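You operate a simulated robot arm through the tools that you are given. There is no shell and no other tool. Be economical: measure what you need, move in short steps, check, and stop when the job is done.

You run a simulated robot arm. Do the job below in one go: nothing can be reset, and whatever is moved stays where it is left.

## Task
The winder has finished: switch it off and fasten its watch in the trinket case.
Fine: switch off before the hood opens; shut the hood again. Set down upright: watch holder. Where these are worked on the way, their far stop is far enough and under half their travel is too little: winder hood.

It is judged by the outcome, as a careful person would: the job done as asked, and still so three seconds after it is handed in. It fails if anything else is knocked over, pushed out of place, dropped, spilled or broken.

## Robot
A 7-joint arm with a two-finger parallel gripper, fixed in place. Base frame: the origin is at the foot of the arm, x ahead of it, y to its left, z up; the work surface is at about z = 800. Units: mm, degrees, N and s.
With the tool pointing down near the work surface it reaches from about 240 to 680 mm from the base axis. Its first joint turns from -66.0 to 66.0 degrees. Payload 2.4 kg.
The TCP is the grasp point between the finger pads, 30 mm short of the fingertips. In the tool frame z runs along the fingers and y along their closing line. The gripper opens to 94 mm. The fingers are 28 mm wide and 10 mm thick; the gripper's body (50 by 96 mm) begins 55 mm behind the TCP.
Orientation is told as [roll, pitch, yaw] about the base's x, y, z axes, in that order, counted from this pose: with the fingers straight down and closing along the base's y, the tool's x points along the base's -x, its y along +y and its z along -z.

## Interface
- The arm moves only by the tool drive_tool. Its argument "increments" is text: rows parted by semicolons, each of 7 numbers parted by spaces: the shift along the base's x, y, z in mm, then the turn, a rotation vector about the base's x, y, z in degrees, then the closure, from 0 (fully open) to 1 (shut). In form: tx ty tz rx ry rz jaw; .... A call has 1 to 10 rows; each row is the pose to reach, as a shift and turn from the pose commanded when the call began. A row lasts 0.2 s, in which the tool goes at most 50 mm and 8.6 degrees; a call with a longer step from one row to the next is refused whole, and so is a gripper value outside its range. Where a pose cannot be reached the arm comes as near as it can. A force on the tool above 80 N (or 10 N above the force at the start of the call, whichever is more), or a blocked arm, ends the call early, and 0.2 s more pass. Each finger travels about 153 mm/s and halts on what it meets, pressing with about 32 N; the grip force reading is that of the motor and also rises with nothing between the fingers. The clock runs only during rows and for 0.2 s after the last one: add rows that repeat a pose to give the fingers time. It gives the time, the measured TCP pose, the force on the tool (base axes), the opening and the grip force at its end, in the units of the frame above (readings bear some noise), with the torque about the TCP (base axes, N m) and any sound that the robot's microphone picked up.
- Cameras (640 x 400 px; columns grow to the right, rows downward): "scene" is fixed at [42.9, 480.8, 1454.9]; the picture's right is [-0.63, -0.78, 0.00], its down [-0.39, 0.32, -0.86] and it looks along [0.67, -0.54, -0.50] (base axes); focal length 316 px, centre (320, 200). "wrist" rides on the gripper at [76, 14, -102] in the tool frame; the picture's right is [-0.18, 0.98, 0.00], its down [-0.75, -0.14, -0.64] and it looks along [-0.63, -0.12, 0.77] (tool axes); focal length 243 px, centre (320, 200). There is no depth. A picture from a camera that has moved, and an enlarged one, comes with that camera's place and axes in the base frame and with its lens. The place of the scene camera against the robot may be out by one fixed shift of up to 12 mm in any direction.
- capture(camera): a new picture of that camera. It takes no simulated time.
- zoom(camera, box): a new picture of the part [left, top, right, bottom] of that camera's present view, enlarged. It takes no simulated time.
- sign_off(): hands the job in; it is judged then, once.

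Work in short steps. Places have to be worked out from the pictures, the camera data and where the tool is seen: move nearer, look again, correct. Check each grasp and each placing, and mend what went wrong. You have 120 turns and 84 pictures in all, those below and enlarged ones among them. Open the gripper and draw the arm clear of the work before you hand the job in, unless the task says otherwise; then end with one line.

The tools are called after "Call:" as a command line: name --argument value ..., lists and objects as JSON in quotes. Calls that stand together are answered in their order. drive_tool: Moves the arm, as the interface text tells. Its arguments: {"type":"object","properties":{"increments":{"type":"string"}},"required":["increments"]} The other tools are called the same way: capture (camera) takes a picture; zoom (camera, box) takes an enlarged picture of a part of a camera's view; sign_off () hands the job in.

At the start:

```text
t: 0.0
eef_pos: [411.8, 147.6, 1211.4]
tool_rot: [0.0, 0.0, 0.0]
ft_force: [-0.6, -0.2, 0.4]
wrist_torque: [-0.01, 0.0, 0.02]
gripper_width: 94.0
gripper_force: 0.1
```

scene: 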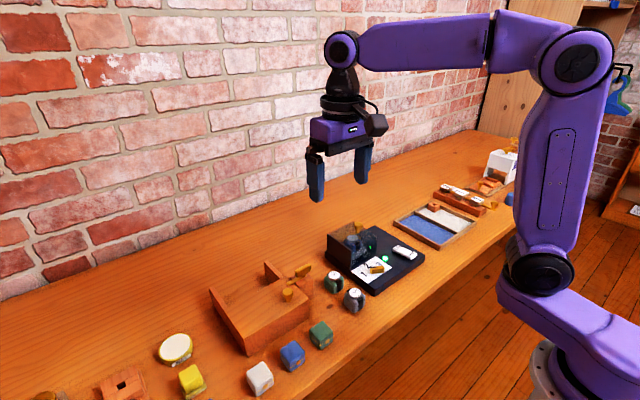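
wrist: 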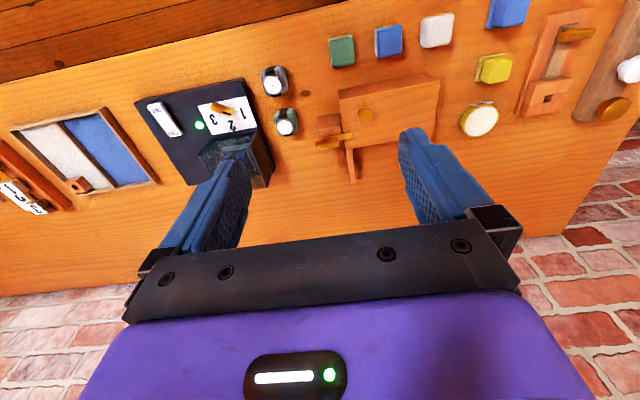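

I start by looking closer at the winder and the case area.

Call:
zoom --camera "scene" --box '[300, 190, 460, 320]'

Call:
zoom --camera "wrist" --box '[120, 60, 320, 200]'

Call:
zoom --camera "scene" --box '[190, 240, 350, 370]'

Call:
zoom --camera "wrist" --box '[300, 0, 640, 200]'

Call:
zoom --camera "scene" --box '[380, 130, 540, 260]'

```text
3.08 times, centred on (380, 255) of scene
camera zoom: at [42.9, 480.8, 1454.9], right [-0.63, -0.78, 0.0], down [-0.39, 0.32, -0.86], along [0.67, -0.54, -0.5], focal length 972 px, centre (135, 31)
```

zoom: 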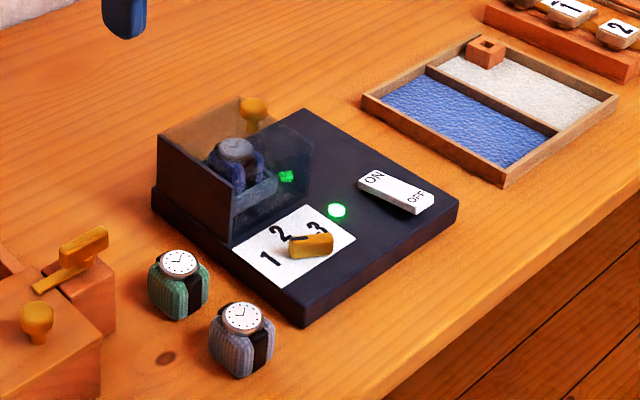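

```text
2.86 times, centred on (220, 130) of wrist
camera zoom: at [336.4, 160.8, 1312.9], right [0.18, 0.98, 0.0], down [0.75, -0.14, 0.64], along [0.63, -0.12, -0.77], focal length 693 px, centre (606, 400)
```

zoom: 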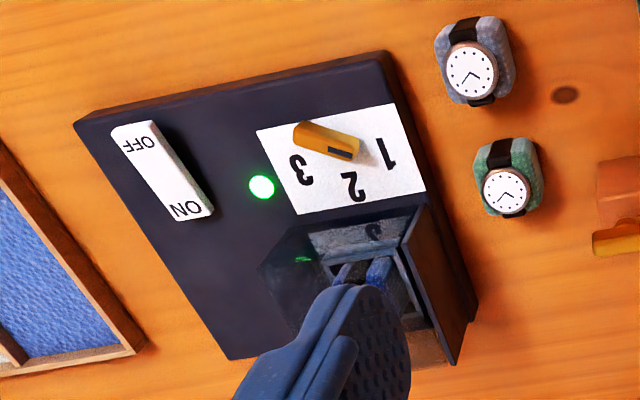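

```text
3.08 times, centred on (270, 305) of scene
camera zoom: at [42.9, 480.8, 1454.9], right [-0.63, -0.78, 0.0], down [-0.39, 0.32, -0.86], along [0.67, -0.54, -0.5], focal length 972 px, centre (474, -123)
```

zoom: 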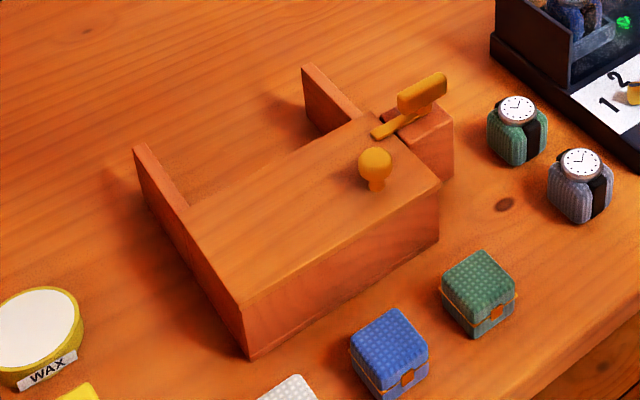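

```text
1.88 times, centred on (470, 100) of wrist
camera zoom: at [336.4, 160.8, 1312.9], right [0.18, 0.98, 0.0], down [0.75, -0.14, 0.64], along [0.63, -0.12, -0.77], focal length 457 px, centre (38, 388)
```

zoom: 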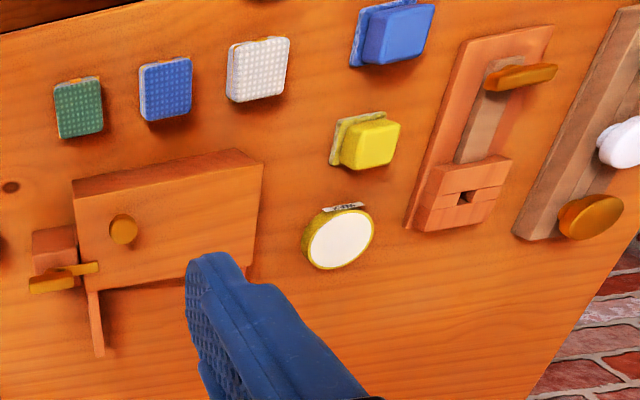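

```text
3.08 times, centred on (460, 195) of scene
camera zoom: at [42.9, 480.8, 1454.9], right [-0.63, -0.78, 0.0], down [-0.39, 0.32, -0.86], along [0.67, -0.54, -0.5], focal length 972 px, centre (-111, 215)
```

zoom: 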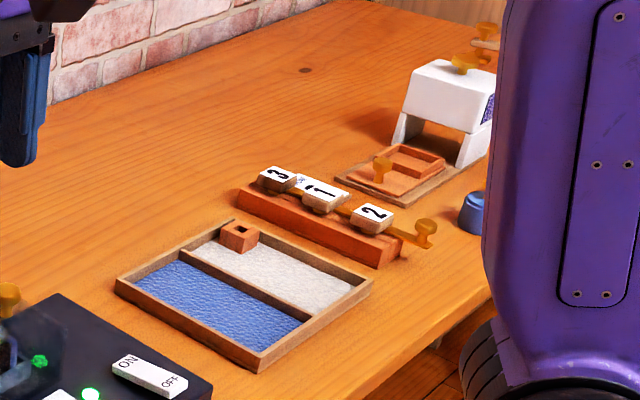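

The winder sits around (530,-130), the wooden case around (520,270). I move the arm over for a nearer view of the winder.

Call:
drive_tool --increments "-15 -45 -18 0 0 0 0; -30 -90 -36 0 0 0 0; -45 -135 -54 0 0 0 0; -60 -180 -72 0 0 0 0; -75 -220 -90 0 0 0 0; -82 -250 -110 0 0 0 0"

Call:
capture --camera "wrist"

```text
refused: row 1 steps farther than a row can; nothing moved
```

```text
76 pictures are left
camera wrist: at [336.4, 160.8, 1312.9], right [0.18, 0.98, 0.0], down [0.75, -0.14, 0.64], along [0.63, -0.12, -0.77], focal length 243 px, centre (320, 200)
```

wrist: 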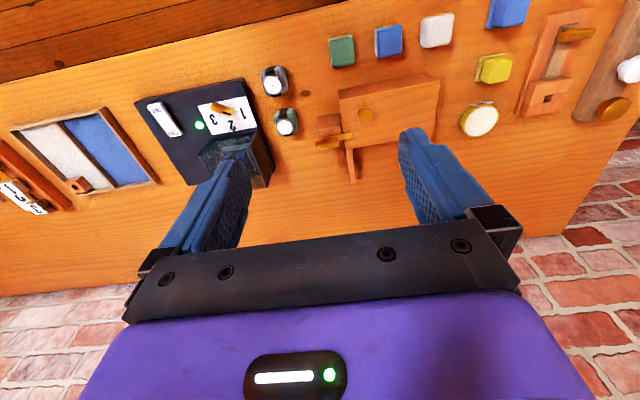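

The step was just over 50 mm; I use smaller ones.

Call:
drive_tool --increments "-12 -40 -18 0 0 0 0; -24 -80 -36 0 0 0 0; -36 -120 -54 0 0 0 0; -48 -160 -72 0 0 0 0; -60 -200 -90 0 0 0 0; -72 -240 -108 0 0 0 0; -76 -250 -112 0 0 0 0"

Call:
capture --camera "wrist"

Call:
zoom --camera "scene" --box '[200, 240, 360, 370]'

```text
t: 1.6
eef_pos: [335.1, -104.5, 1100.0]
tool_rot: [0.0, 0.0, 0.0]
ft_force: [0.4, -0.3, -0.8]
wrist_torque: [0.01, 0.02, -0.03]
gripper_width: 94.0
gripper_force: 0.1
```

```text
75 pictures are left
camera wrist: at [259.7, -89.7, 1200.2], right [0.18, 0.98, 0.0], down [0.75, -0.14, 0.64], along [0.63, -0.12, -0.77], focal length 243 px, centre (320, 200)
```

wrist: 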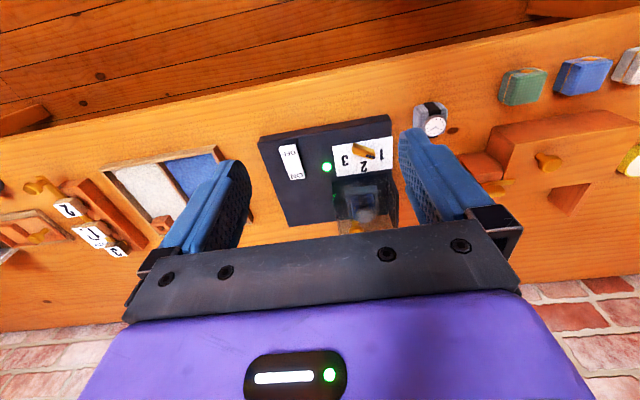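

```text
3.08 times, centred on (280, 305) of scene
camera zoom: at [42.9, 480.7, 1454.9], right [-0.63, -0.78, 0.0], down [-0.39, 0.32, -0.86], along [0.67, -0.54, -0.5], focal length 972 px, centre (443, -123)
```

zoom: 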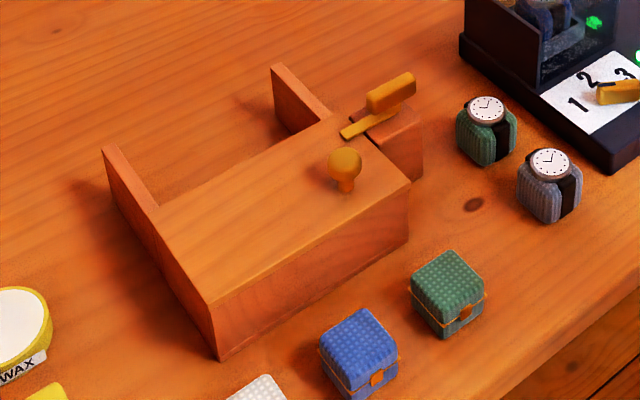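

Call:
zoom --camera "wrist" --box '[245, 95, 445, 245]'

Call:
zoom --camera "wrist" --box '[440, 40, 640, 230]'

Call:
zoom --camera "scene" --box '[325, 205, 425, 295]'

```text
2.67 times, centred on (345, 170) of wrist
camera zoom: at [259.7, -89.7, 1200.2], right [0.18, 0.98, 0.0], down [0.75, -0.14, 0.64], along [0.63, -0.12, -0.77], focal length 647 px, centre (253, 280)
```

zoom: 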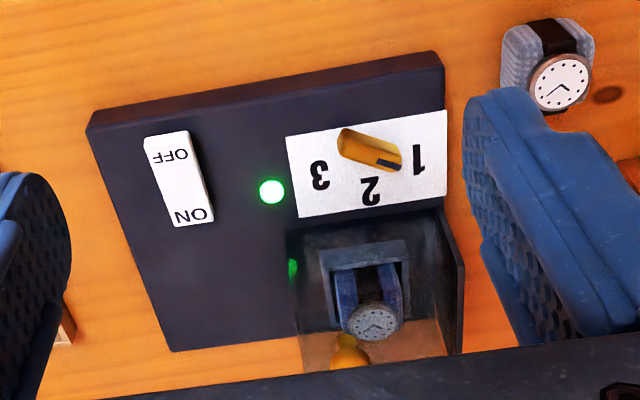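

```text
2.11 times, centred on (540, 135) of wrist
camera zoom: at [259.7, -89.7, 1200.2], right [0.18, 0.98, 0.0], down [0.75, -0.14, 0.64], along [0.63, -0.12, -0.77], focal length 511 px, centre (-143, 337)
```

zoom: 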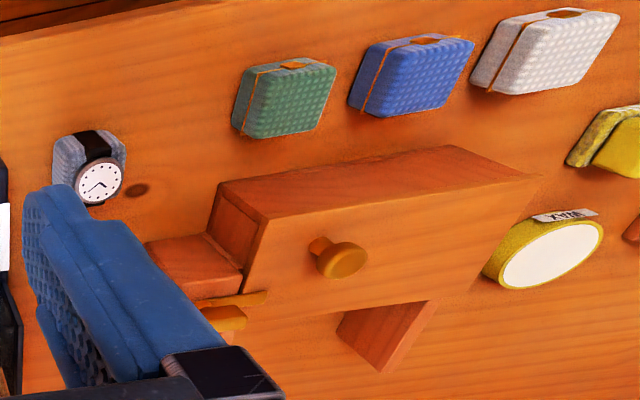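

```text
4.44 times, centred on (375, 250) of scene
camera zoom: at [42.9, 480.7, 1454.9], right [-0.63, -0.78, 0.0], down [-0.39, 0.32, -0.86], along [0.67, -0.54, -0.5], focal length 1404 px, centre (76, -22)
```

zoom: 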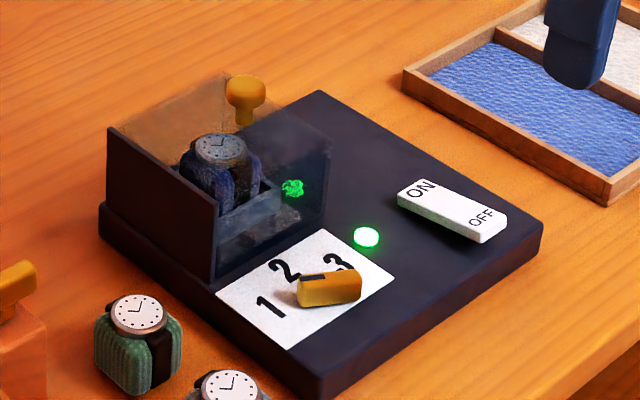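

I move lower to look at the rocker, hood and knob.

Call:
drive_tool --increments "5 -5 -45 0 0 0 0; 10 -10 -90 0 0 0 0; 15 -20 -130 0 0 0 0; 15 -20 -130 0 0 0 0"

Call:
capture --camera "wrist"

```text
t: 2.6
eef_pos: [350.7, -123.4, 969.8]
tool_rot: [0.0, 0.0, 0.0]
ft_force: [-0.3, 0.1, -0.2]
wrist_torque: [-0.01, 0.01, -0.01]
gripper_width: 94.1
gripper_force: 0.1
```

```text
70 pictures are left
camera wrist: at [274.7, -109.4, 1070.3], right [0.18, 0.98, 0.0], down [0.75, -0.14, 0.64], along [0.63, -0.12, -0.77], focal length 243 px, centre (320, 200)
```

wrist: 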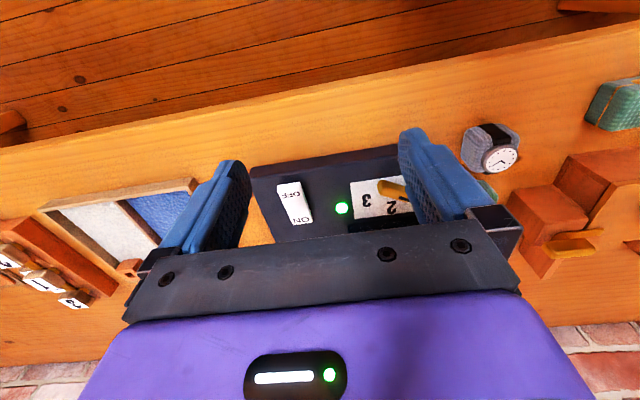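

The OFF end of the rocker triangulates to about (445,-182,833). I close the fingers and go above it.

Call:
drive_tool --increments "30 -20 -10 0 0 0 0.3; 60 -40 -20 0 0 0 0.6; 90 -59 -30 0 0 0 1; 92 -59 -60 0 0 0 1; 92 -59 -80 0 0 0 1; 92 -59 -80 0 0 0 1"

Call:
zoom --camera "scene" --box '[345, 195, 465, 295]'

Call:
capture --camera "wrist"

```text
t: 4.0
eef_pos: [442.9, -181.2, 889.1]
tool_rot: [0.0, 0.0, 0.0]
ft_force: [-0.4, -0.4, -0.1]
wrist_torque: [0.01, -0.02, -0.01]
gripper_width: 0.1
gripper_force: 31.9
```

```text
4.00 times, centred on (405, 245) of scene
camera zoom: at [42.9, 480.8, 1454.9], right [-0.63, -0.78, 0.0], down [-0.39, 0.32, -0.86], along [0.67, -0.54, -0.5], focal length 1264 px, centre (-20, 20)
```

zoom: 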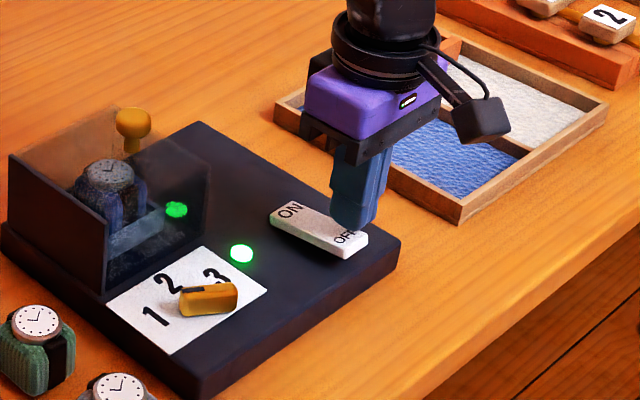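

```text
68 pictures are left
camera wrist: at [367.6, -167.5, 991.0], right [0.18, 0.98, 0.0], down [0.75, -0.14, 0.64], along [0.63, -0.12, -0.77], focal length 243 px, centre (320, 200)
```

wrist: 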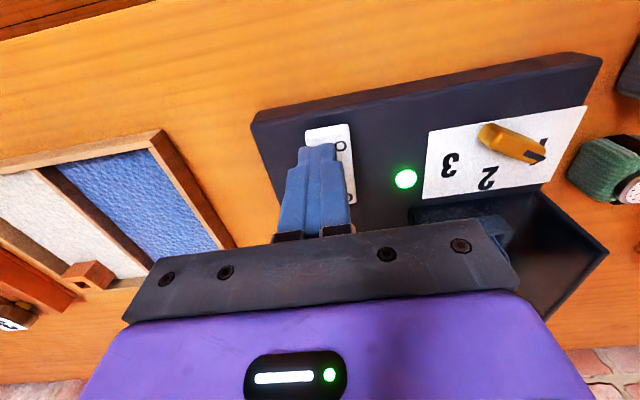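

The fingertip hovers over the OFF end; I press down gently.

Call:
drive_tool --increments "0 0 -8 0 0 0 1; 0 0 -16 0 0 0 1; 0 0 -20 0 0 0 1; 0 0 -23 0 0 0 1; 0 0 -26 0 0 0 1"

Call:
zoom --camera "scene" --box '[345, 195, 465, 295]'

```text
t: 4.8
eef_pos: [444.1, -181.7, 876.2]
tool_rot: [0.0, 0.1, 0.0]
ft_force: [-9.6, 3.0, 24.4]
wrist_torque: [0.09, -0.07, -0.02]
gripper_width: 0.0
gripper_force: 32.2
stopped in row 3: the force on the tool passed its limit at 96 N (the readings are from after the stop); the commanded pose is now the measured one
```

```text
4.00 times, centred on (405, 245) of scene
camera zoom: at [42.3, 481.0, 1454.8], right [-0.63, -0.78, 0.0], down [-0.39, 0.32, -0.86], along [0.67, -0.54, -0.5], focal length 1264 px, centre (-20, 20)
```

zoom: 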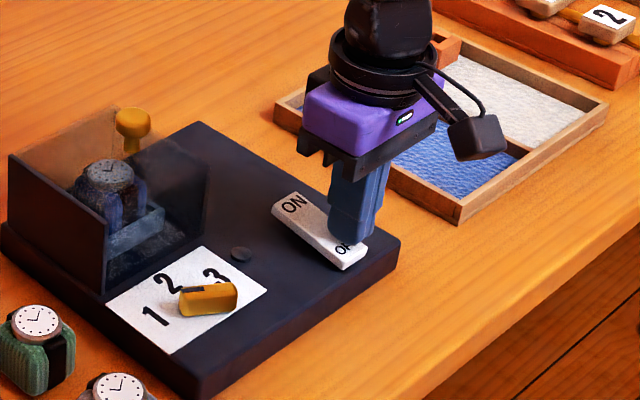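

LED is out: the winder is off. I retreat upward, open, and tilt the tool to view the hood.

Call:
drive_tool --increments "0 0 40 0 0 0 1; -10 15 80 0 -8 0 0.7; -25 50 115 0 -16 0 0.3; -40 90 130 0 -24 0 0; -44 120 130 0 -25 0 0; -44 120 130 0 -25 0 0"

Call:
capture --camera "wrist"

```text
refused: row 3 steps farther than a row can; nothing moved
```

```text
66 pictures are left
camera wrist: at [367.3, -167.7, 977.9], right [0.18, 0.98, 0.0], down [0.75, -0.14, 0.64], along [0.63, -0.12, -0.77], focal length 243 px, centre (320, 200)
```

wrist: 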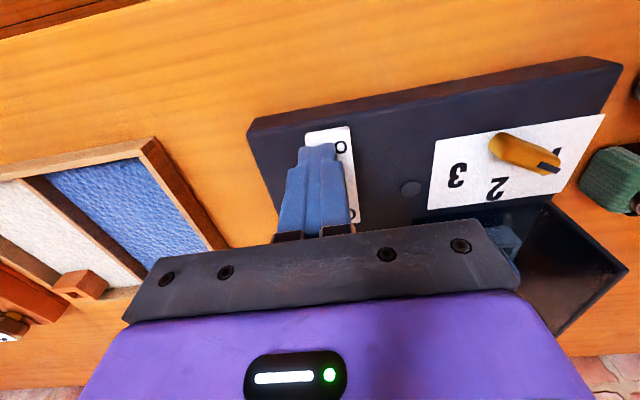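

I keep each step under the limit and don't combine a picture with an unverified move.

Call:
drive_tool --increments "0 0 40 0 0 0 1; -8 10 80 0 -8 0 0.7; -20 40 110 0 -16 0 0.3; -35 80 125 0 -24 0 0; -44 120 130 0 -25 0 0; -44 120 130 0 -25 0 0"

```text
t: 6.2
eef_pos: [399.0, -65.5, 1006.7]
tool_rot: [-0.1, -24.8, -0.1]
ft_force: [0.5, -0.4, 0.9]
wrist_torque: [-0.01, 0.03, -0.02]
gripper_width: 94.0
gripper_force: 0.0
out of reach, approached as far as the arm can: row 5, 6
```

Call:
capture --camera "wrist"

```text
65 pictures are left
camera wrist: at [288.7, -53.3, 1065.4], right [0.17, 0.98, 0.08], down [0.41, -0.14, 0.9], along [0.89, -0.12, -0.43], focal length 243 px, centre (320, 200)
```

wrist: 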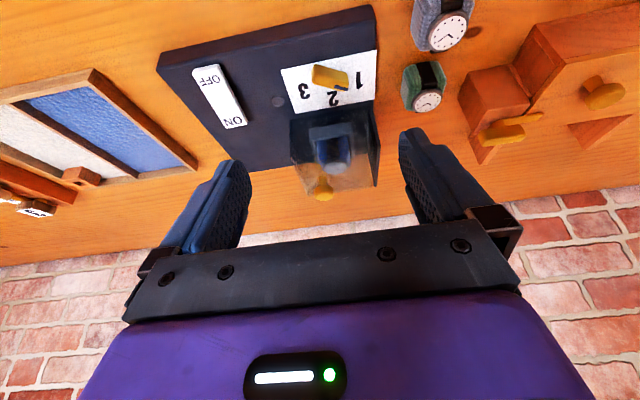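

Call:
zoom --camera "wrist" --box '[260, 90, 400, 210]'

Call:
zoom --camera "wrist" --box '[440, 0, 640, 190]'

Call:
zoom --camera "scene" --box '[320, 205, 400, 285]'

```text
3.33 times, centred on (330, 150) of wrist
camera zoom: at [288.7, -53.3, 1065.4], right [0.17, 0.98, 0.08], down [0.41, -0.14, 0.9], along [0.89, -0.12, -0.43], focal length 809 px, centre (287, 367)
```

zoom: 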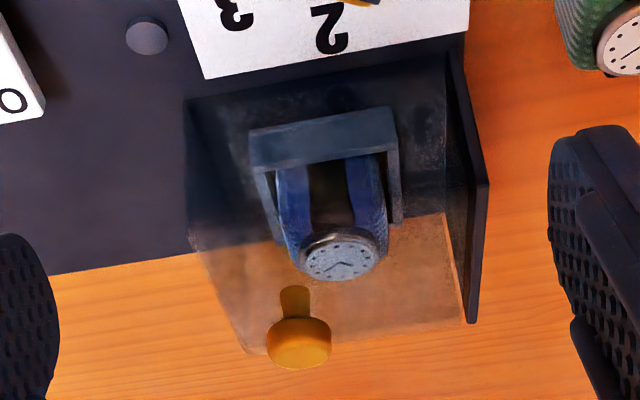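

```text
2.11 times, centred on (540, 95) of wrist
camera zoom: at [288.7, -53.3, 1065.4], right [0.17, 0.98, 0.08], down [0.41, -0.14, 0.9], along [0.89, -0.12, -0.43], focal length 511 px, centre (-143, 421)
```

zoom: 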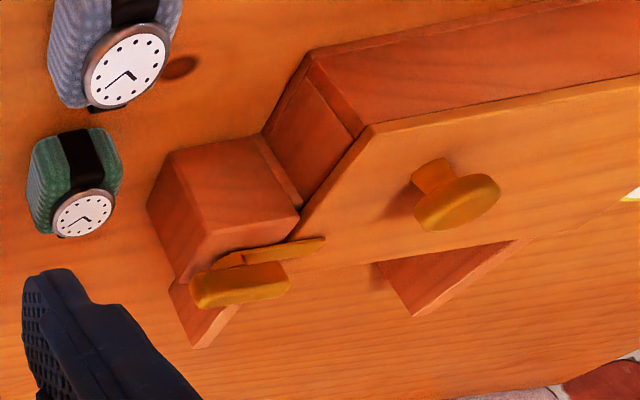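

```text
5.00 times, centred on (360, 245) of scene
camera zoom: at [42.9, 480.8, 1454.9], right [-0.63, -0.78, 0.0], down [-0.39, 0.32, -0.86], along [0.67, -0.54, -0.5], focal length 1580 px, centre (120, -25)
```

zoom: 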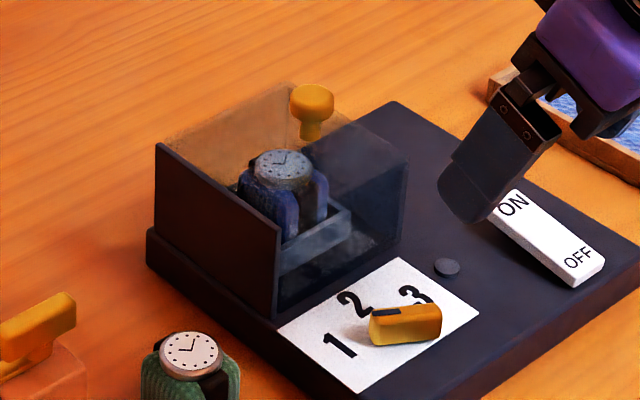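

The hood looks hinged on its +y wall with the knob near the -y end at about (545,-84,930). I undo the tilt first, then yaw by 90° so the fingers close along the hinge axis.

Call:
drive_tool --increments "0 -5 10 0 8 0 0; 0 -10 20 0 16 0 0; 0 -15 30 0 24.9 0 0.0; 0 -15 30 0 24.9 0 0"

```text
refused: row 3 steps farther than a row can; nothing moved
```

Call:
drive_tool --increments "0 -5 10 0 8.3 0 0; 0 -10 20 0 16.6 0 0; 0 -15 30 0 24.9 0 0.0; 0 -15 30 0 24.9 0 0"

Call:
drive_tool --increments "10 0 0 0 0 8.5 0; 20 0 0 0 0 17 0; 30 0 0 0 0 25.5 0; 40 0 0 0 0 34 0; 50 0 0 0 0 42.5 0; 60 0 0 0 0 51 0; 70 0 0 0 0 59.5 0; 80 0 0 0 0 68 0; 90 0 0 0 0 76.5 0; 100 0 0 0 0 85 0"

```text
t: 7.2
eef_pos: [400.0, -82.6, 1035.5]
tool_rot: [0.0, -0.1, 0.0]
ft_force: [0.2, -0.1, 0.4]
wrist_torque: [0.02, 0.0, 0.03]
gripper_width: 93.9
gripper_force: 0.0
```

```text
t: 9.4
eef_pos: [500.6, -81.4, 1035.7]
tool_rot: [0.1, -0.3, 85.0]
ft_force: [-1.0, 0.4, -0.5]
wrist_torque: [-0.01, 0.0, 0.01]
gripper_width: 94.1
gripper_force: 0.1
```

Call:
drive_tool --increments "22 -4 -12 0 0 5 0; 44 -8 -25 0 0 5 0; 44 -8 -25 0 0 5 0"

Call:
capture --camera "wrist"

```text
t: 10.2
eef_pos: [544.4, -89.0, 1010.3]
tool_rot: [0.0, -0.3, 90.0]
ft_force: [0.7, 0.3, 0.3]
wrist_torque: [0.02, 0.01, -0.02]
gripper_width: 93.7
gripper_force: 0.1
```

```text
61 pictures are left
camera wrist: at [530.6, -166.8, 1110.9], right [-0.98, 0.18, 0.0], down [0.14, 0.75, 0.64], along [0.12, 0.63, -0.76], focal length 243 px, centre (320, 200)
```

wrist: 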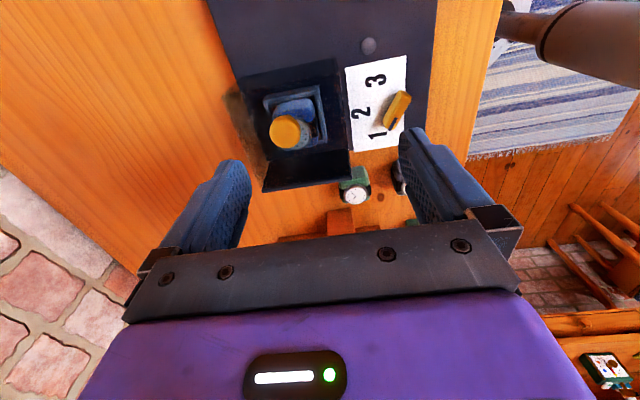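

Call:
zoom --camera "wrist" --box '[210, 40, 390, 200]'

```text
2.50 times, centred on (300, 120) of wrist
camera zoom: at [530.6, -166.8, 1110.9], right [-0.98, 0.18, 0.0], down [0.14, 0.75, 0.64], along [0.12, 0.63, -0.76], focal length 606 px, centre (370, 400)
```

zoom: 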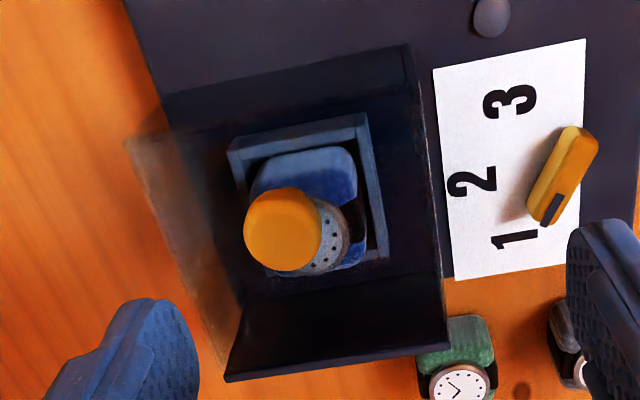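

Knob head is at about (575,-87,918). I centre over it and come down partway.

Call:
drive_tool --increments "15 1 -20 0 0 0 0; 31 2 -40 0 0 0 0; 31 2 -65 0 0 0 0; 31 2 -65 0 0 0 0"

Call:
capture --camera "wrist"

Call:
zoom --camera "scene" --box '[310, 195, 410, 275]'

```text
t: 11.2
eef_pos: [575.8, -88.7, 945.0]
tool_rot: [-0.1, -0.2, 90.0]
ft_force: [-0.2, -1.1, 0.4]
wrist_torque: [-0.03, -0.04, 0.01]
gripper_width: 94.0
gripper_force: 0.0
```

```text
59 pictures are left
camera wrist: at [561.8, -164.8, 1045.5], right [-0.98, 0.18, 0.0], down [0.14, 0.75, 0.64], along [0.12, 0.63, -0.76], focal length 243 px, centre (320, 200)
```

wrist: 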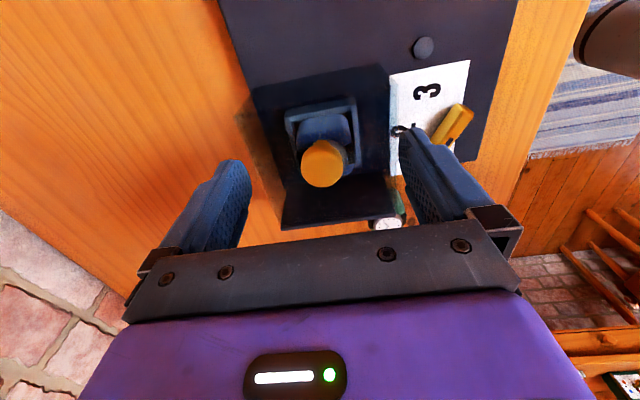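

```text
5.00 times, centred on (360, 235) of scene
camera zoom: at [42.9, 480.8, 1454.9], right [-0.63, -0.78, 0.0], down [-0.39, 0.32, -0.86], along [0.67, -0.54, -0.5], focal length 1580 px, centre (120, 25)
```

zoom: 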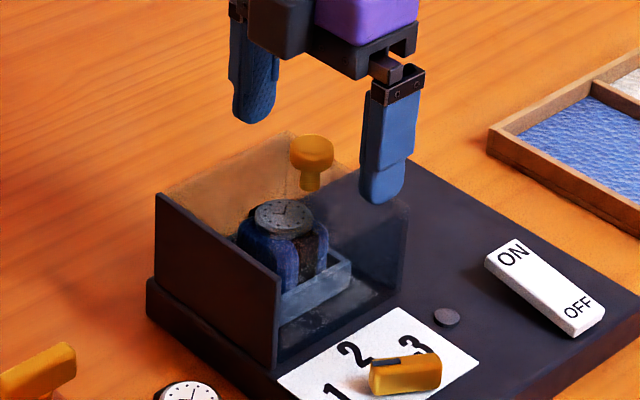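

Knob is centred at (575,-88). I lower to 931 and close on it.

Call:
drive_tool --increments "-1 1 -7 0 0 0 0; -1 1 -14 0 0 0 0; -1 1 -14 0 0 0 0.4; -1 1 -14 0 0 0 0.8; -1 1 -14 0 0 0 0.9; -1 1 -14 0 0 0 0.9"

Call:
zoom --camera "scene" --box '[310, 195, 410, 275]'

```text
t: 12.6
eef_pos: [575.5, -86.3, 930.8]
tool_rot: [-0.1, -0.2, 90.0]
ft_force: [4.3, -0.3, -5.9]
wrist_torque: [0.01, -0.15, -0.03]
gripper_width: 25.3
gripper_force: 45.6
```

```text
5.00 times, centred on (360, 235) of scene
camera zoom: at [43.2, 480.7, 1454.9], right [-0.63, -0.78, 0.0], down [-0.39, 0.32, -0.86], along [0.67, -0.54, -0.5], focal length 1580 px, centre (120, 25)
```

zoom: 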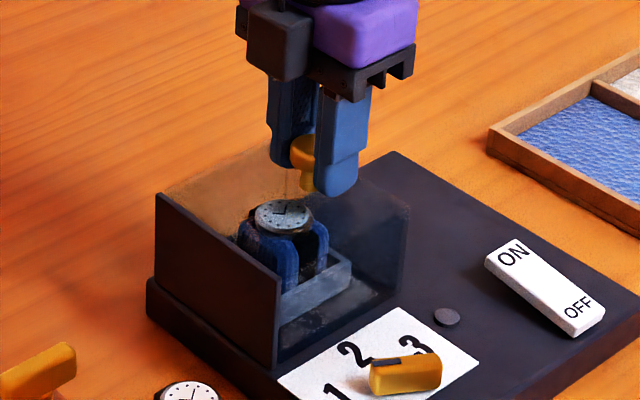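

Grip on the knob holds (25 mm). I test-lift a little to read the hinge's behaviour.

Call:
drive_tool --increments "0 1 4 0 0 0 0.9; 0 3 8 -3 0 0 0.9; 0 4 12 -6 0 0 0.9; 0 4 12 -6 0 0 0.9"

Call:
zoom --camera "scene" --box '[310, 195, 410, 275]'

```text
t: 13.6
eef_pos: [575.4, -83.0, 941.0]
tool_rot: [0.0, 5.8, 90.0]
ft_force: [14.3, -3.8, -28.8]
wrist_torque: [0.35, -0.27, -0.06]
gripper_width: 25.9
gripper_force: 45.0
```

```text
5.00 times, centred on (360, 235) of scene
camera zoom: at [43.9, 480.6, 1454.9], right [-0.63, -0.78, 0.0], down [-0.39, 0.32, -0.86], along [0.67, -0.54, -0.5], focal length 1580 px, centre (120, 25)
```

zoom: 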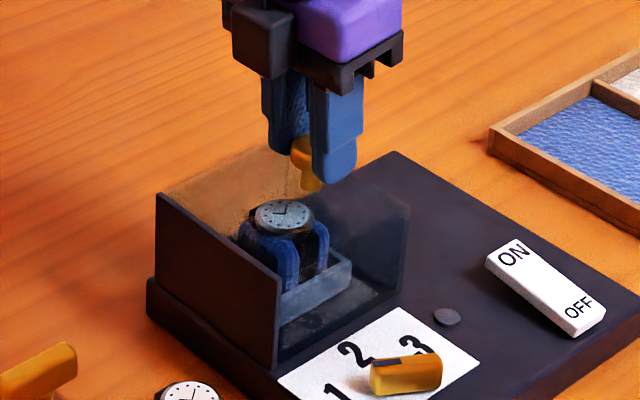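

The fingers slid up the knob and the hood stayed: it doesn't lift here. The free deck on its -y side suggests it slides that way. I regrip and try a short -y pull.

Call:
drive_tool --increments "0 0 0 0 0 0 0.6; 0 -4 -6 6 0 0 0.6; 0 -4 -11 6 0 0 0.6; 0 -4 -11 6 0 0 0.9; 0 -4 -11 6 0 0 0.9"

Call:
drive_tool --increments "0 -4 0 0 0 0 0.9; 0 -8 0 0 0 0 0.9; 0 -12 0 0 0 0 0.9; 0 -12 0 0 0 0 0.9"

Call:
zoom --camera "scene" --box '[310, 195, 410, 275]'

```text
t: 14.8
eef_pos: [574.7, -86.6, 932.8]
tool_rot: [-0.2, -0.2, 90.0]
ft_force: [2.9, 0.4, 4.6]
wrist_torque: [0.7, -0.06, 0.1]
gripper_width: 25.4
gripper_force: 45.4
```

```text
t: 15.8
eef_pos: [574.5, -99.5, 933.3]
tool_rot: [-0.2, -0.2, 90.1]
ft_force: [4.2, 0.3, 10.8]
wrist_torque: [0.73, -0.08, 0.1]
gripper_width: 25.6
gripper_force: 45.1
```

```text
5.00 times, centred on (360, 235) of scene
camera zoom: at [42.9, 480.7, 1454.9], right [-0.63, -0.78, 0.0], down [-0.39, 0.32, -0.86], along [0.67, -0.54, -0.5], focal length 1580 px, centre (120, 25)
```

zoom: 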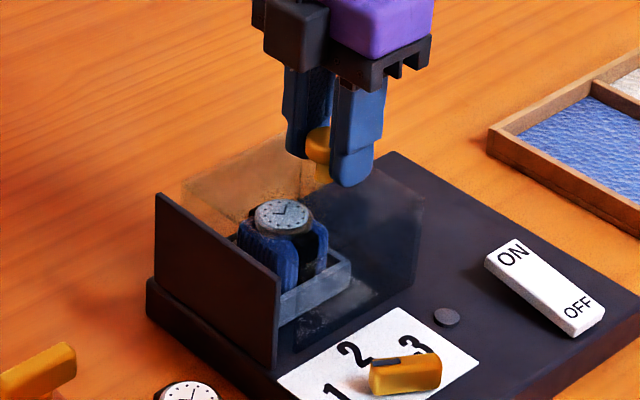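

The hood slides in -y with hardly any force. I keep pulling.

Call:
drive_tool --increments "0 -8 0 0 0 0 0.9; 0 -16 0 0 0 0 0.9; 0 -24 0 0 0 0 0.9; 0 -32 0 0 0 0 0.9; 0 -40 0 0 0 0 0.9; 0 -48 0 0 0 0 0.9; 0 -56 0 0 0 0 0.9; 0 -64 0 0 0 0 0.9; 0 -70 0 0 0 0 0.9; 0 -70 0 0 0 0 0.9"

Call:
zoom --camera "scene" --box '[310, 185, 450, 285]'

```text
t: 18.0
eef_pos: [573.4, -169.8, 932.5]
tool_rot: [-0.1, -0.3, 90.0]
ft_force: [10.2, -1.3, 8.4]
wrist_torque: [0.34, -0.18, 0.13]
gripper_width: 25.4
gripper_force: 44.9
```

```text
4.00 times, centred on (380, 235) of scene
camera zoom: at [43.0, 480.8, 1454.9], right [-0.63, -0.78, 0.0], down [-0.39, 0.32, -0.86], along [0.67, -0.54, -0.5], focal length 1264 px, centre (80, 60)
```

zoom: 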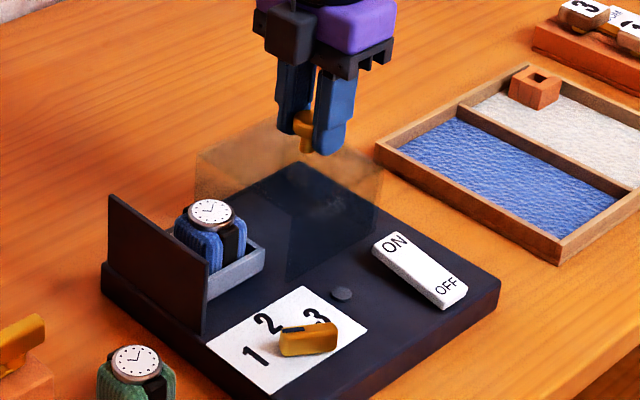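

The watch is exposed. I continue to the far stop.

Call:
drive_tool --increments "1 -5 0 0 0 0 0.9; 1 -10 0 0 0 0 0.9; 2 -15 0 0 0 0 0.9; 2 -20 0 0 0 0 0.9; 2 -25 0 0 0 0 0.9; 2 -30 0 0 0 0 0.9"

Call:
zoom --camera "scene" --box '[310, 185, 450, 285]'

```text
t: 19.4
eef_pos: [575.8, -192.6, 929.6]
tool_rot: [0.3, -0.6, 90.3]
ft_force: [-16.1, 25.0, 20.7]
wrist_torque: [0.46, 0.34, -0.01]
gripper_width: 25.7
gripper_force: 45.3
```

```text
4.00 times, centred on (380, 235) of scene
camera zoom: at [42.1, 481.6, 1454.6], right [-0.63, -0.78, 0.0], down [-0.39, 0.32, -0.86], along [0.67, -0.54, -0.5], focal length 1264 px, centre (80, 60)
```

zoom: 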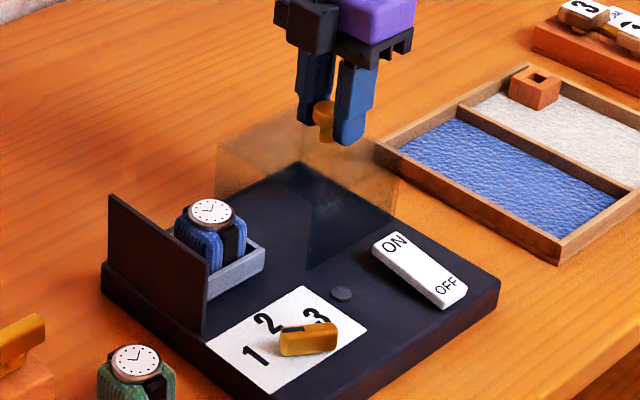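

The hood is at its far stop. I release, rise, and look at the watch in its cradle.

Call:
drive_tool --increments "0 3 0 0 0 0 0.6; 0 3 0 0 0 0 0; 0 3 0 0 0 0 0; 0 3 40 0 0 0 0; -2 25 80 0 0 0 0; -2 55 100 0 0 0 0; -2 95 100 0 0 0 0; -2 95 100 0 0 0 0"

Call:
capture --camera "wrist"

Call:
zoom --camera "scene" --box '[310, 195, 410, 275]'

```text
t: 21.2
eef_pos: [573.9, -103.6, 1031.9]
tool_rot: [0.0, -0.2, 90.1]
ft_force: [-0.2, -0.1, 0.7]
wrist_torque: [0.03, 0.02, -0.03]
gripper_width: 94.0
gripper_force: 0.0
```

```text
52 pictures are left
camera wrist: at [560.9, -180.7, 1133.0], right [-0.98, 0.18, 0.0], down [0.14, 0.75, 0.64], along [0.12, 0.63, -0.76], focal length 243 px, centre (320, 200)
```

wrist: 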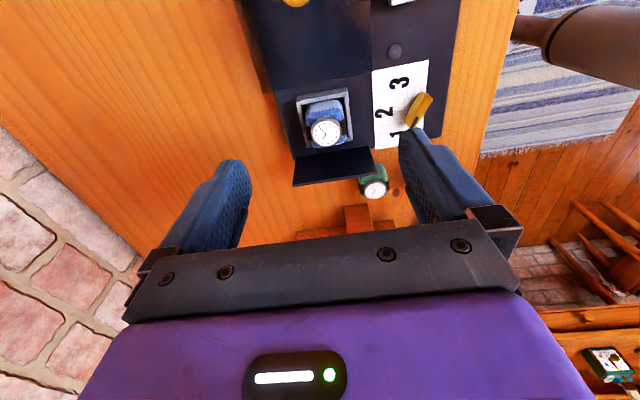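

```text
5.00 times, centred on (360, 235) of scene
camera zoom: at [42.9, 480.8, 1454.9], right [-0.63, -0.78, 0.0], down [-0.39, 0.32, -0.86], along [0.67, -0.54, -0.5], focal length 1580 px, centre (120, 25)
```

zoom: 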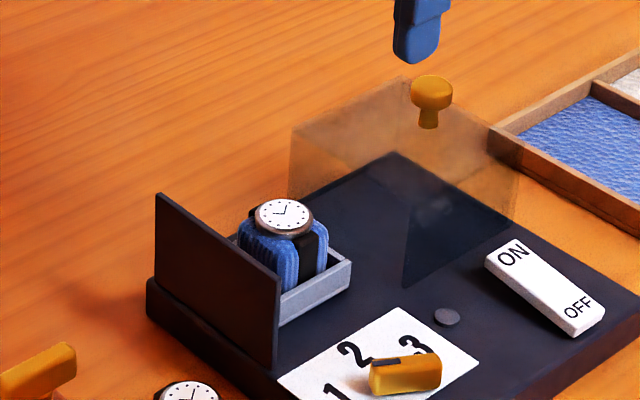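

Call:
zoom --camera "wrist" --box '[275, 70, 395, 200]'

```text
3.08 times, centred on (335, 135) of wrist
camera zoom: at [560.9, -180.7, 1133.0], right [-0.98, 0.18, 0.0], down [0.14, 0.75, 0.64], along [0.12, 0.63, -0.76], focal length 746 px, centre (274, 400)
```

zoom: 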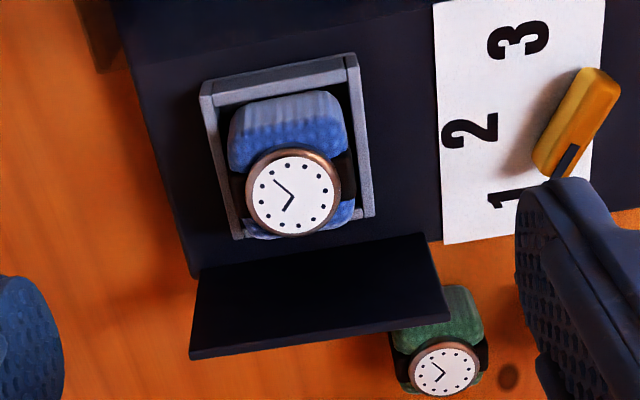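

The watch pillow is at (577,-69), about 44 mm wide, in a shallow cradle. Before picking it I must open the case, so I move over to look at it.

Call:
drive_tool --increments "-5 45 0 0 0 0 0; -10 90 0 0 0 0 0; -15 135 0 0 0 0 0; -25 180 0 0 0 0 0; -35 225 0 0 0 0 0; -40 240 0 0 0 0 0; -40 240 0 0 0 0 0"

Call:
capture --camera "wrist"

```text
t: 22.8
eef_pos: [534.6, 135.8, 1031.7]
tool_rot: [0.0, -0.2, 89.9]
ft_force: [-0.5, 0.4, 0.2]
wrist_torque: [0.01, 0.01, 0.02]
gripper_width: 93.9
gripper_force: 0.0
```

```text
49 pictures are left
camera wrist: at [520.5, 59.3, 1133.3], right [-0.98, 0.18, 0.0], down [0.14, 0.75, 0.64], along [0.12, 0.63, -0.76], focal length 243 px, centre (320, 200)
```

wrist: 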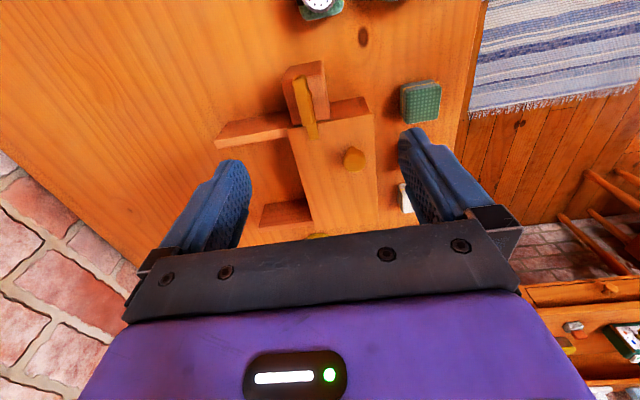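

Call:
zoom --camera "wrist" --box '[200, 50, 400, 240]'

Call:
zoom --camera "scene" --box '[200, 245, 330, 360]'

```text
2.11 times, centred on (300, 145) of wrist
camera zoom: at [520.5, 59.3, 1133.3], right [-0.98, 0.18, 0.0], down [0.14, 0.75, 0.64], along [0.12, 0.63, -0.76], focal length 511 px, centre (362, 316)
```

zoom: 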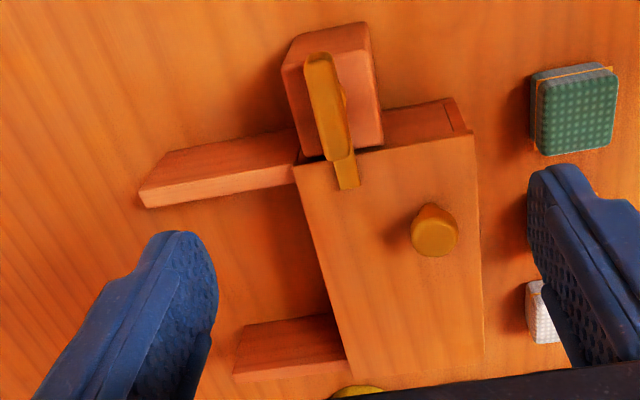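

```text
3.48 times, centred on (265, 302) of scene
camera zoom: at [42.9, 480.8, 1454.9], right [-0.63, -0.78, 0.0], down [-0.39, 0.32, -0.86], along [0.67, -0.54, -0.5], focal length 1099 px, centre (511, -156)
```

zoom: 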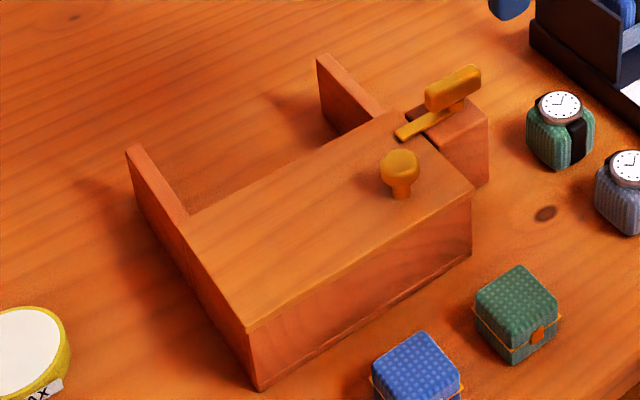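

The case has a lid sliding toward +x on rails (knob at about (508,213,889)) held by a turn latch whose grip bar is centred at about (551,137,883). I go over the latch.

Call:
drive_tool --increments "10 0 -40 0 0 0 0.3; 17 1 -80 0 0 0 0.5; 17 1 -100 0 0 0 0.5; 17 1 -100 0 0 0 0.5"

Call:
capture --camera "wrist"

Call:
zoom --camera "scene" --box '[250, 235, 330, 300]'

```text
t: 23.8
eef_pos: [552.6, 137.2, 932.2]
tool_rot: [0.0, -0.2, 90.0]
ft_force: [0.0, -0.3, 0.3]
wrist_torque: [-0.03, -0.02, -0.03]
gripper_width: 46.8
gripper_force: 0.1
```

```text
46 pictures are left
camera wrist: at [538.2, 60.2, 1032.9], right [-0.98, 0.18, 0.0], down [0.14, 0.75, 0.64], along [0.12, 0.63, -0.76], focal length 243 px, centre (320, 200)
```

wrist: 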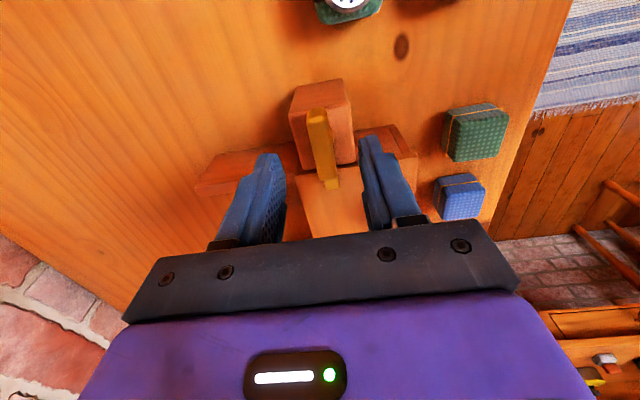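

```text
6.15 times, centred on (290, 268) of scene
camera zoom: at [42.9, 480.8, 1454.9], right [-0.63, -0.78, 0.0], down [-0.39, 0.32, -0.86], along [0.67, -0.54, -0.5], focal length 1944 px, centre (505, -215)
```

zoom: 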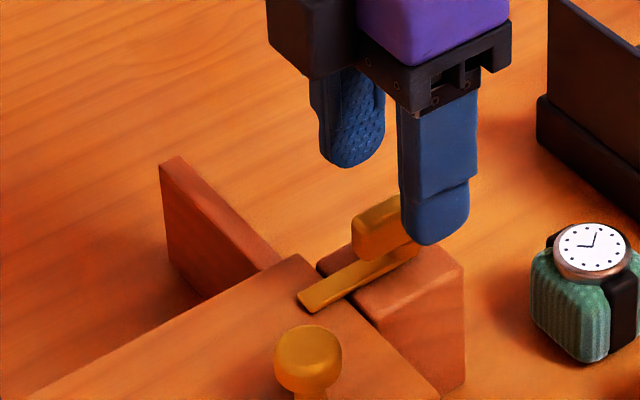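

Bar centre reads about (551,135). I lower around it and close.

Call:
drive_tool --increments "-1 -1 -12 0 0 0 0.5; -1 -1 -24 0 0 0 0.5; -1 -1 -31 0 0 0 0.5; -1 -1 -31 0 0 0 0.75; -1 -1 -31 0 0 0 0.95; -1 -1 -31 0 0 0 0.95"

Call:
zoom --camera "scene" --box '[250, 235, 330, 300]'

```text
t: 25.2
eef_pos: [549.4, 136.2, 901.8]
tool_rot: [0.2, -0.1, 90.0]
ft_force: [-12.5, -0.6, 3.8]
wrist_torque: [0.06, 0.09, -0.04]
gripper_width: 17.5
gripper_force: 44.4
```

```text
6.15 times, centred on (290, 268) of scene
camera zoom: at [42.5, 480.7, 1454.9], right [-0.63, -0.78, 0.0], down [-0.39, 0.32, -0.86], along [0.67, -0.54, -0.5], focal length 1944 px, centre (505, -215)
```

zoom: 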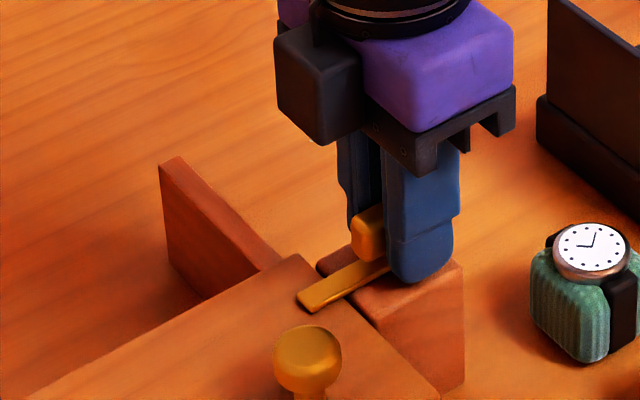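

The bar is gripped (17.5 mm). I try a small turn clockwise.

Call:
drive_tool --increments "-2 0 0 0 0 -5 0.95; -2 0 0 0 0 -10 0.95; -2 0 0 0 0 -15 0.95; -2 0 0 0 0 -15 0.95"

Call:
zoom --camera "scene" --box '[250, 235, 330, 300]'

```text
t: 26.2
eef_pos: [550.5, 136.7, 900.4]
tool_rot: [-0.2, -0.3, 74.9]
ft_force: [13.7, 2.7, -8.8]
wrist_torque: [-1.04, 0.21, 0.02]
gripper_width: 17.1
gripper_force: 44.8
```

```text
6.15 times, centred on (290, 268) of scene
camera zoom: at [43.5, 480.9, 1454.8], right [-0.63, -0.78, 0.0], down [-0.39, 0.32, -0.86], along [0.67, -0.54, -0.5], focal length 1944 px, centre (505, -215)
```

zoom: 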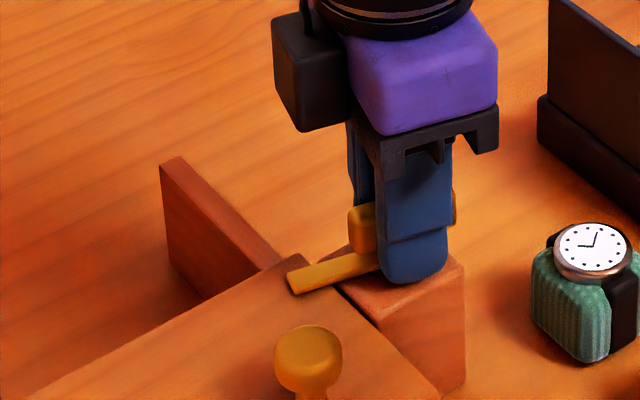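

It turns freely. I continue to a full 90°.

Call:
drive_tool --increments "1 0 0 0 0 -8 0.95; 1 0 0 0 0 -16 0.95; 1 0 0 0 0 -24 0.95; 1 0 0 0 0 -32 0.95; 1 0 0 0 0 -40 0.95; 1 0 0 0 0 -48 0.95; 1 0 0 0 0 -56 0.95; 1 0 0 0 0 -64 0.95; 1 0 0 0 0 -72 0.95; 1 0 0 0 0 -74 0.95"

Call:
zoom --camera "scene" --box '[250, 235, 330, 300]'

```text
t: 28.4
eef_pos: [551.4, 134.3, 902.5]
tool_rot: [0.0, -0.4, 0.7]
ft_force: [19.7, -9.4, 6.2]
wrist_torque: [0.03, 0.71, 0.04]
gripper_width: 17.4
gripper_force: 44.7
```

```text
6.15 times, centred on (290, 268) of scene
camera zoom: at [43.4, 480.5, 1454.9], right [-0.63, -0.78, 0.0], down [-0.39, 0.32, -0.86], along [0.67, -0.54, -0.5], focal length 1944 px, centre (505, -215)
```

zoom: 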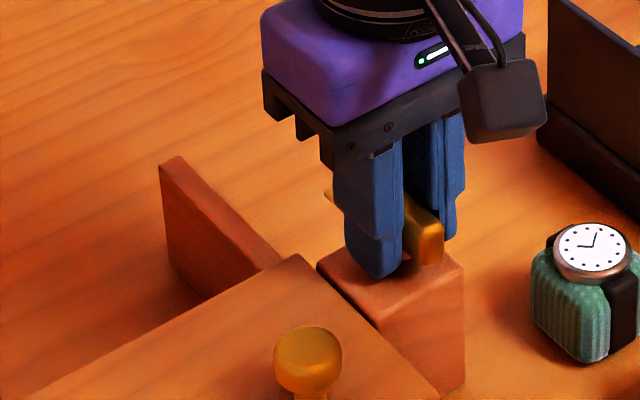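

The latch is clear of the lid. I release, rise, and go above the lid knob.

Call:
drive_tool --increments "0 0 0 0 0 0 0.6; 0 0 0 0 0 0 0.5; 0 0 35 0 0 0 0.5; -15 25 65 0 0 0 0.4; -35 60 65 0 0 0 0.3; -43 78 60 0 0 0 0.3; -43 78 60 0 0 0 0.3"

Call:
capture --camera "wrist"

Call:
zoom --camera "scene" --box '[210, 225, 330, 345]'

```text
t: 30.0
eef_pos: [505.7, 214.7, 960.6]
tool_rot: [0.1, -0.1, 1.0]
ft_force: [0.7, 0.9, 0.0]
wrist_torque: [0.0, -0.01, 0.02]
gripper_width: 66.0
gripper_force: 0.0
```

```text
41 pictures are left
camera wrist: at [429.6, 226.9, 1061.7], right [0.17, 0.99, 0.0], down [0.75, -0.13, 0.64], along [0.64, -0.11, -0.76], focal length 243 px, centre (320, 200)
```

wrist: 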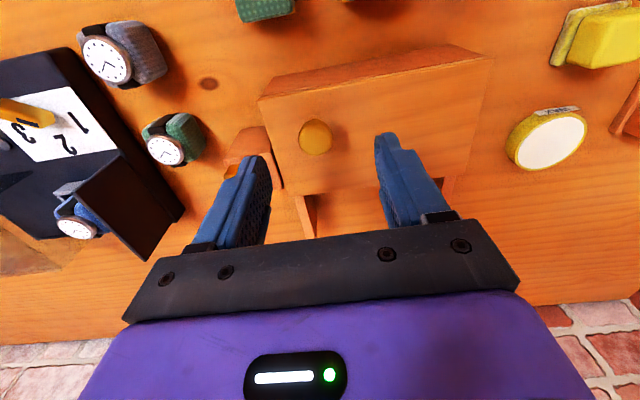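

```text
3.33 times, centred on (270, 285) of scene
camera zoom: at [42.9, 480.8, 1454.9], right [-0.63, -0.78, 0.0], down [-0.39, 0.32, -0.86], along [0.67, -0.54, -0.5], focal length 1053 px, centre (487, -83)
```

zoom: 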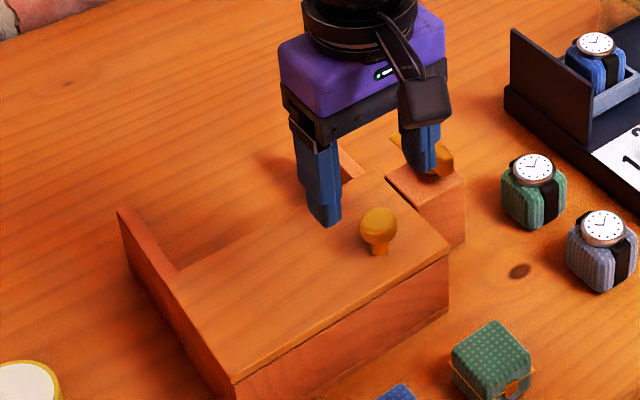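

Knob head is at about (510,210,890); I descend around it and close.

Call:
drive_tool --increments "2 -3 -25 0 0 -0.5 0.3; 4 -5 -45 0 0 -1 0.3; 4 -5 -57 0 0 -1 0.3; 4 -5 -57 0 0 -1 0.6; 4 -5 -57 0 0 -1 0.9; 4 -5 -57 0 0 -1 0.9"

Call:
drive_tool --increments "5 0 0 0 0 0 0.9; 10 0 0 0 0 0 0.9; 15 0 0 0 0 0 0.9; 15 0 0 0 0 0 0.9"

Call:
zoom --camera "scene" --box '[210, 225, 330, 345]'

```text
t: 31.4
eef_pos: [508.6, 210.1, 903.6]
tool_rot: [0.0, -0.2, 0.0]
ft_force: [0.7, 3.4, -3.8]
wrist_torque: [0.09, -0.35, 0.01]
gripper_width: 25.3
gripper_force: 45.2
```

```text
t: 32.4
eef_pos: [525.1, 210.2, 902.7]
tool_rot: [0.1, -0.1, -0.1]
ft_force: [-1.9, 6.0, -5.2]
wrist_torque: [0.08, 0.64, 0.08]
gripper_width: 25.2
gripper_force: 45.2
```

```text
3.33 times, centred on (270, 285) of scene
camera zoom: at [43.0, 480.9, 1454.8], right [-0.63, -0.78, 0.0], down [-0.39, 0.32, -0.86], along [0.67, -0.54, -0.5], focal length 1053 px, centre (487, -83)
```

zoom: 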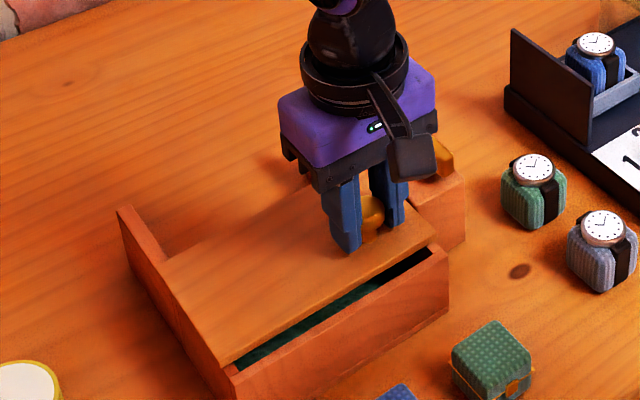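

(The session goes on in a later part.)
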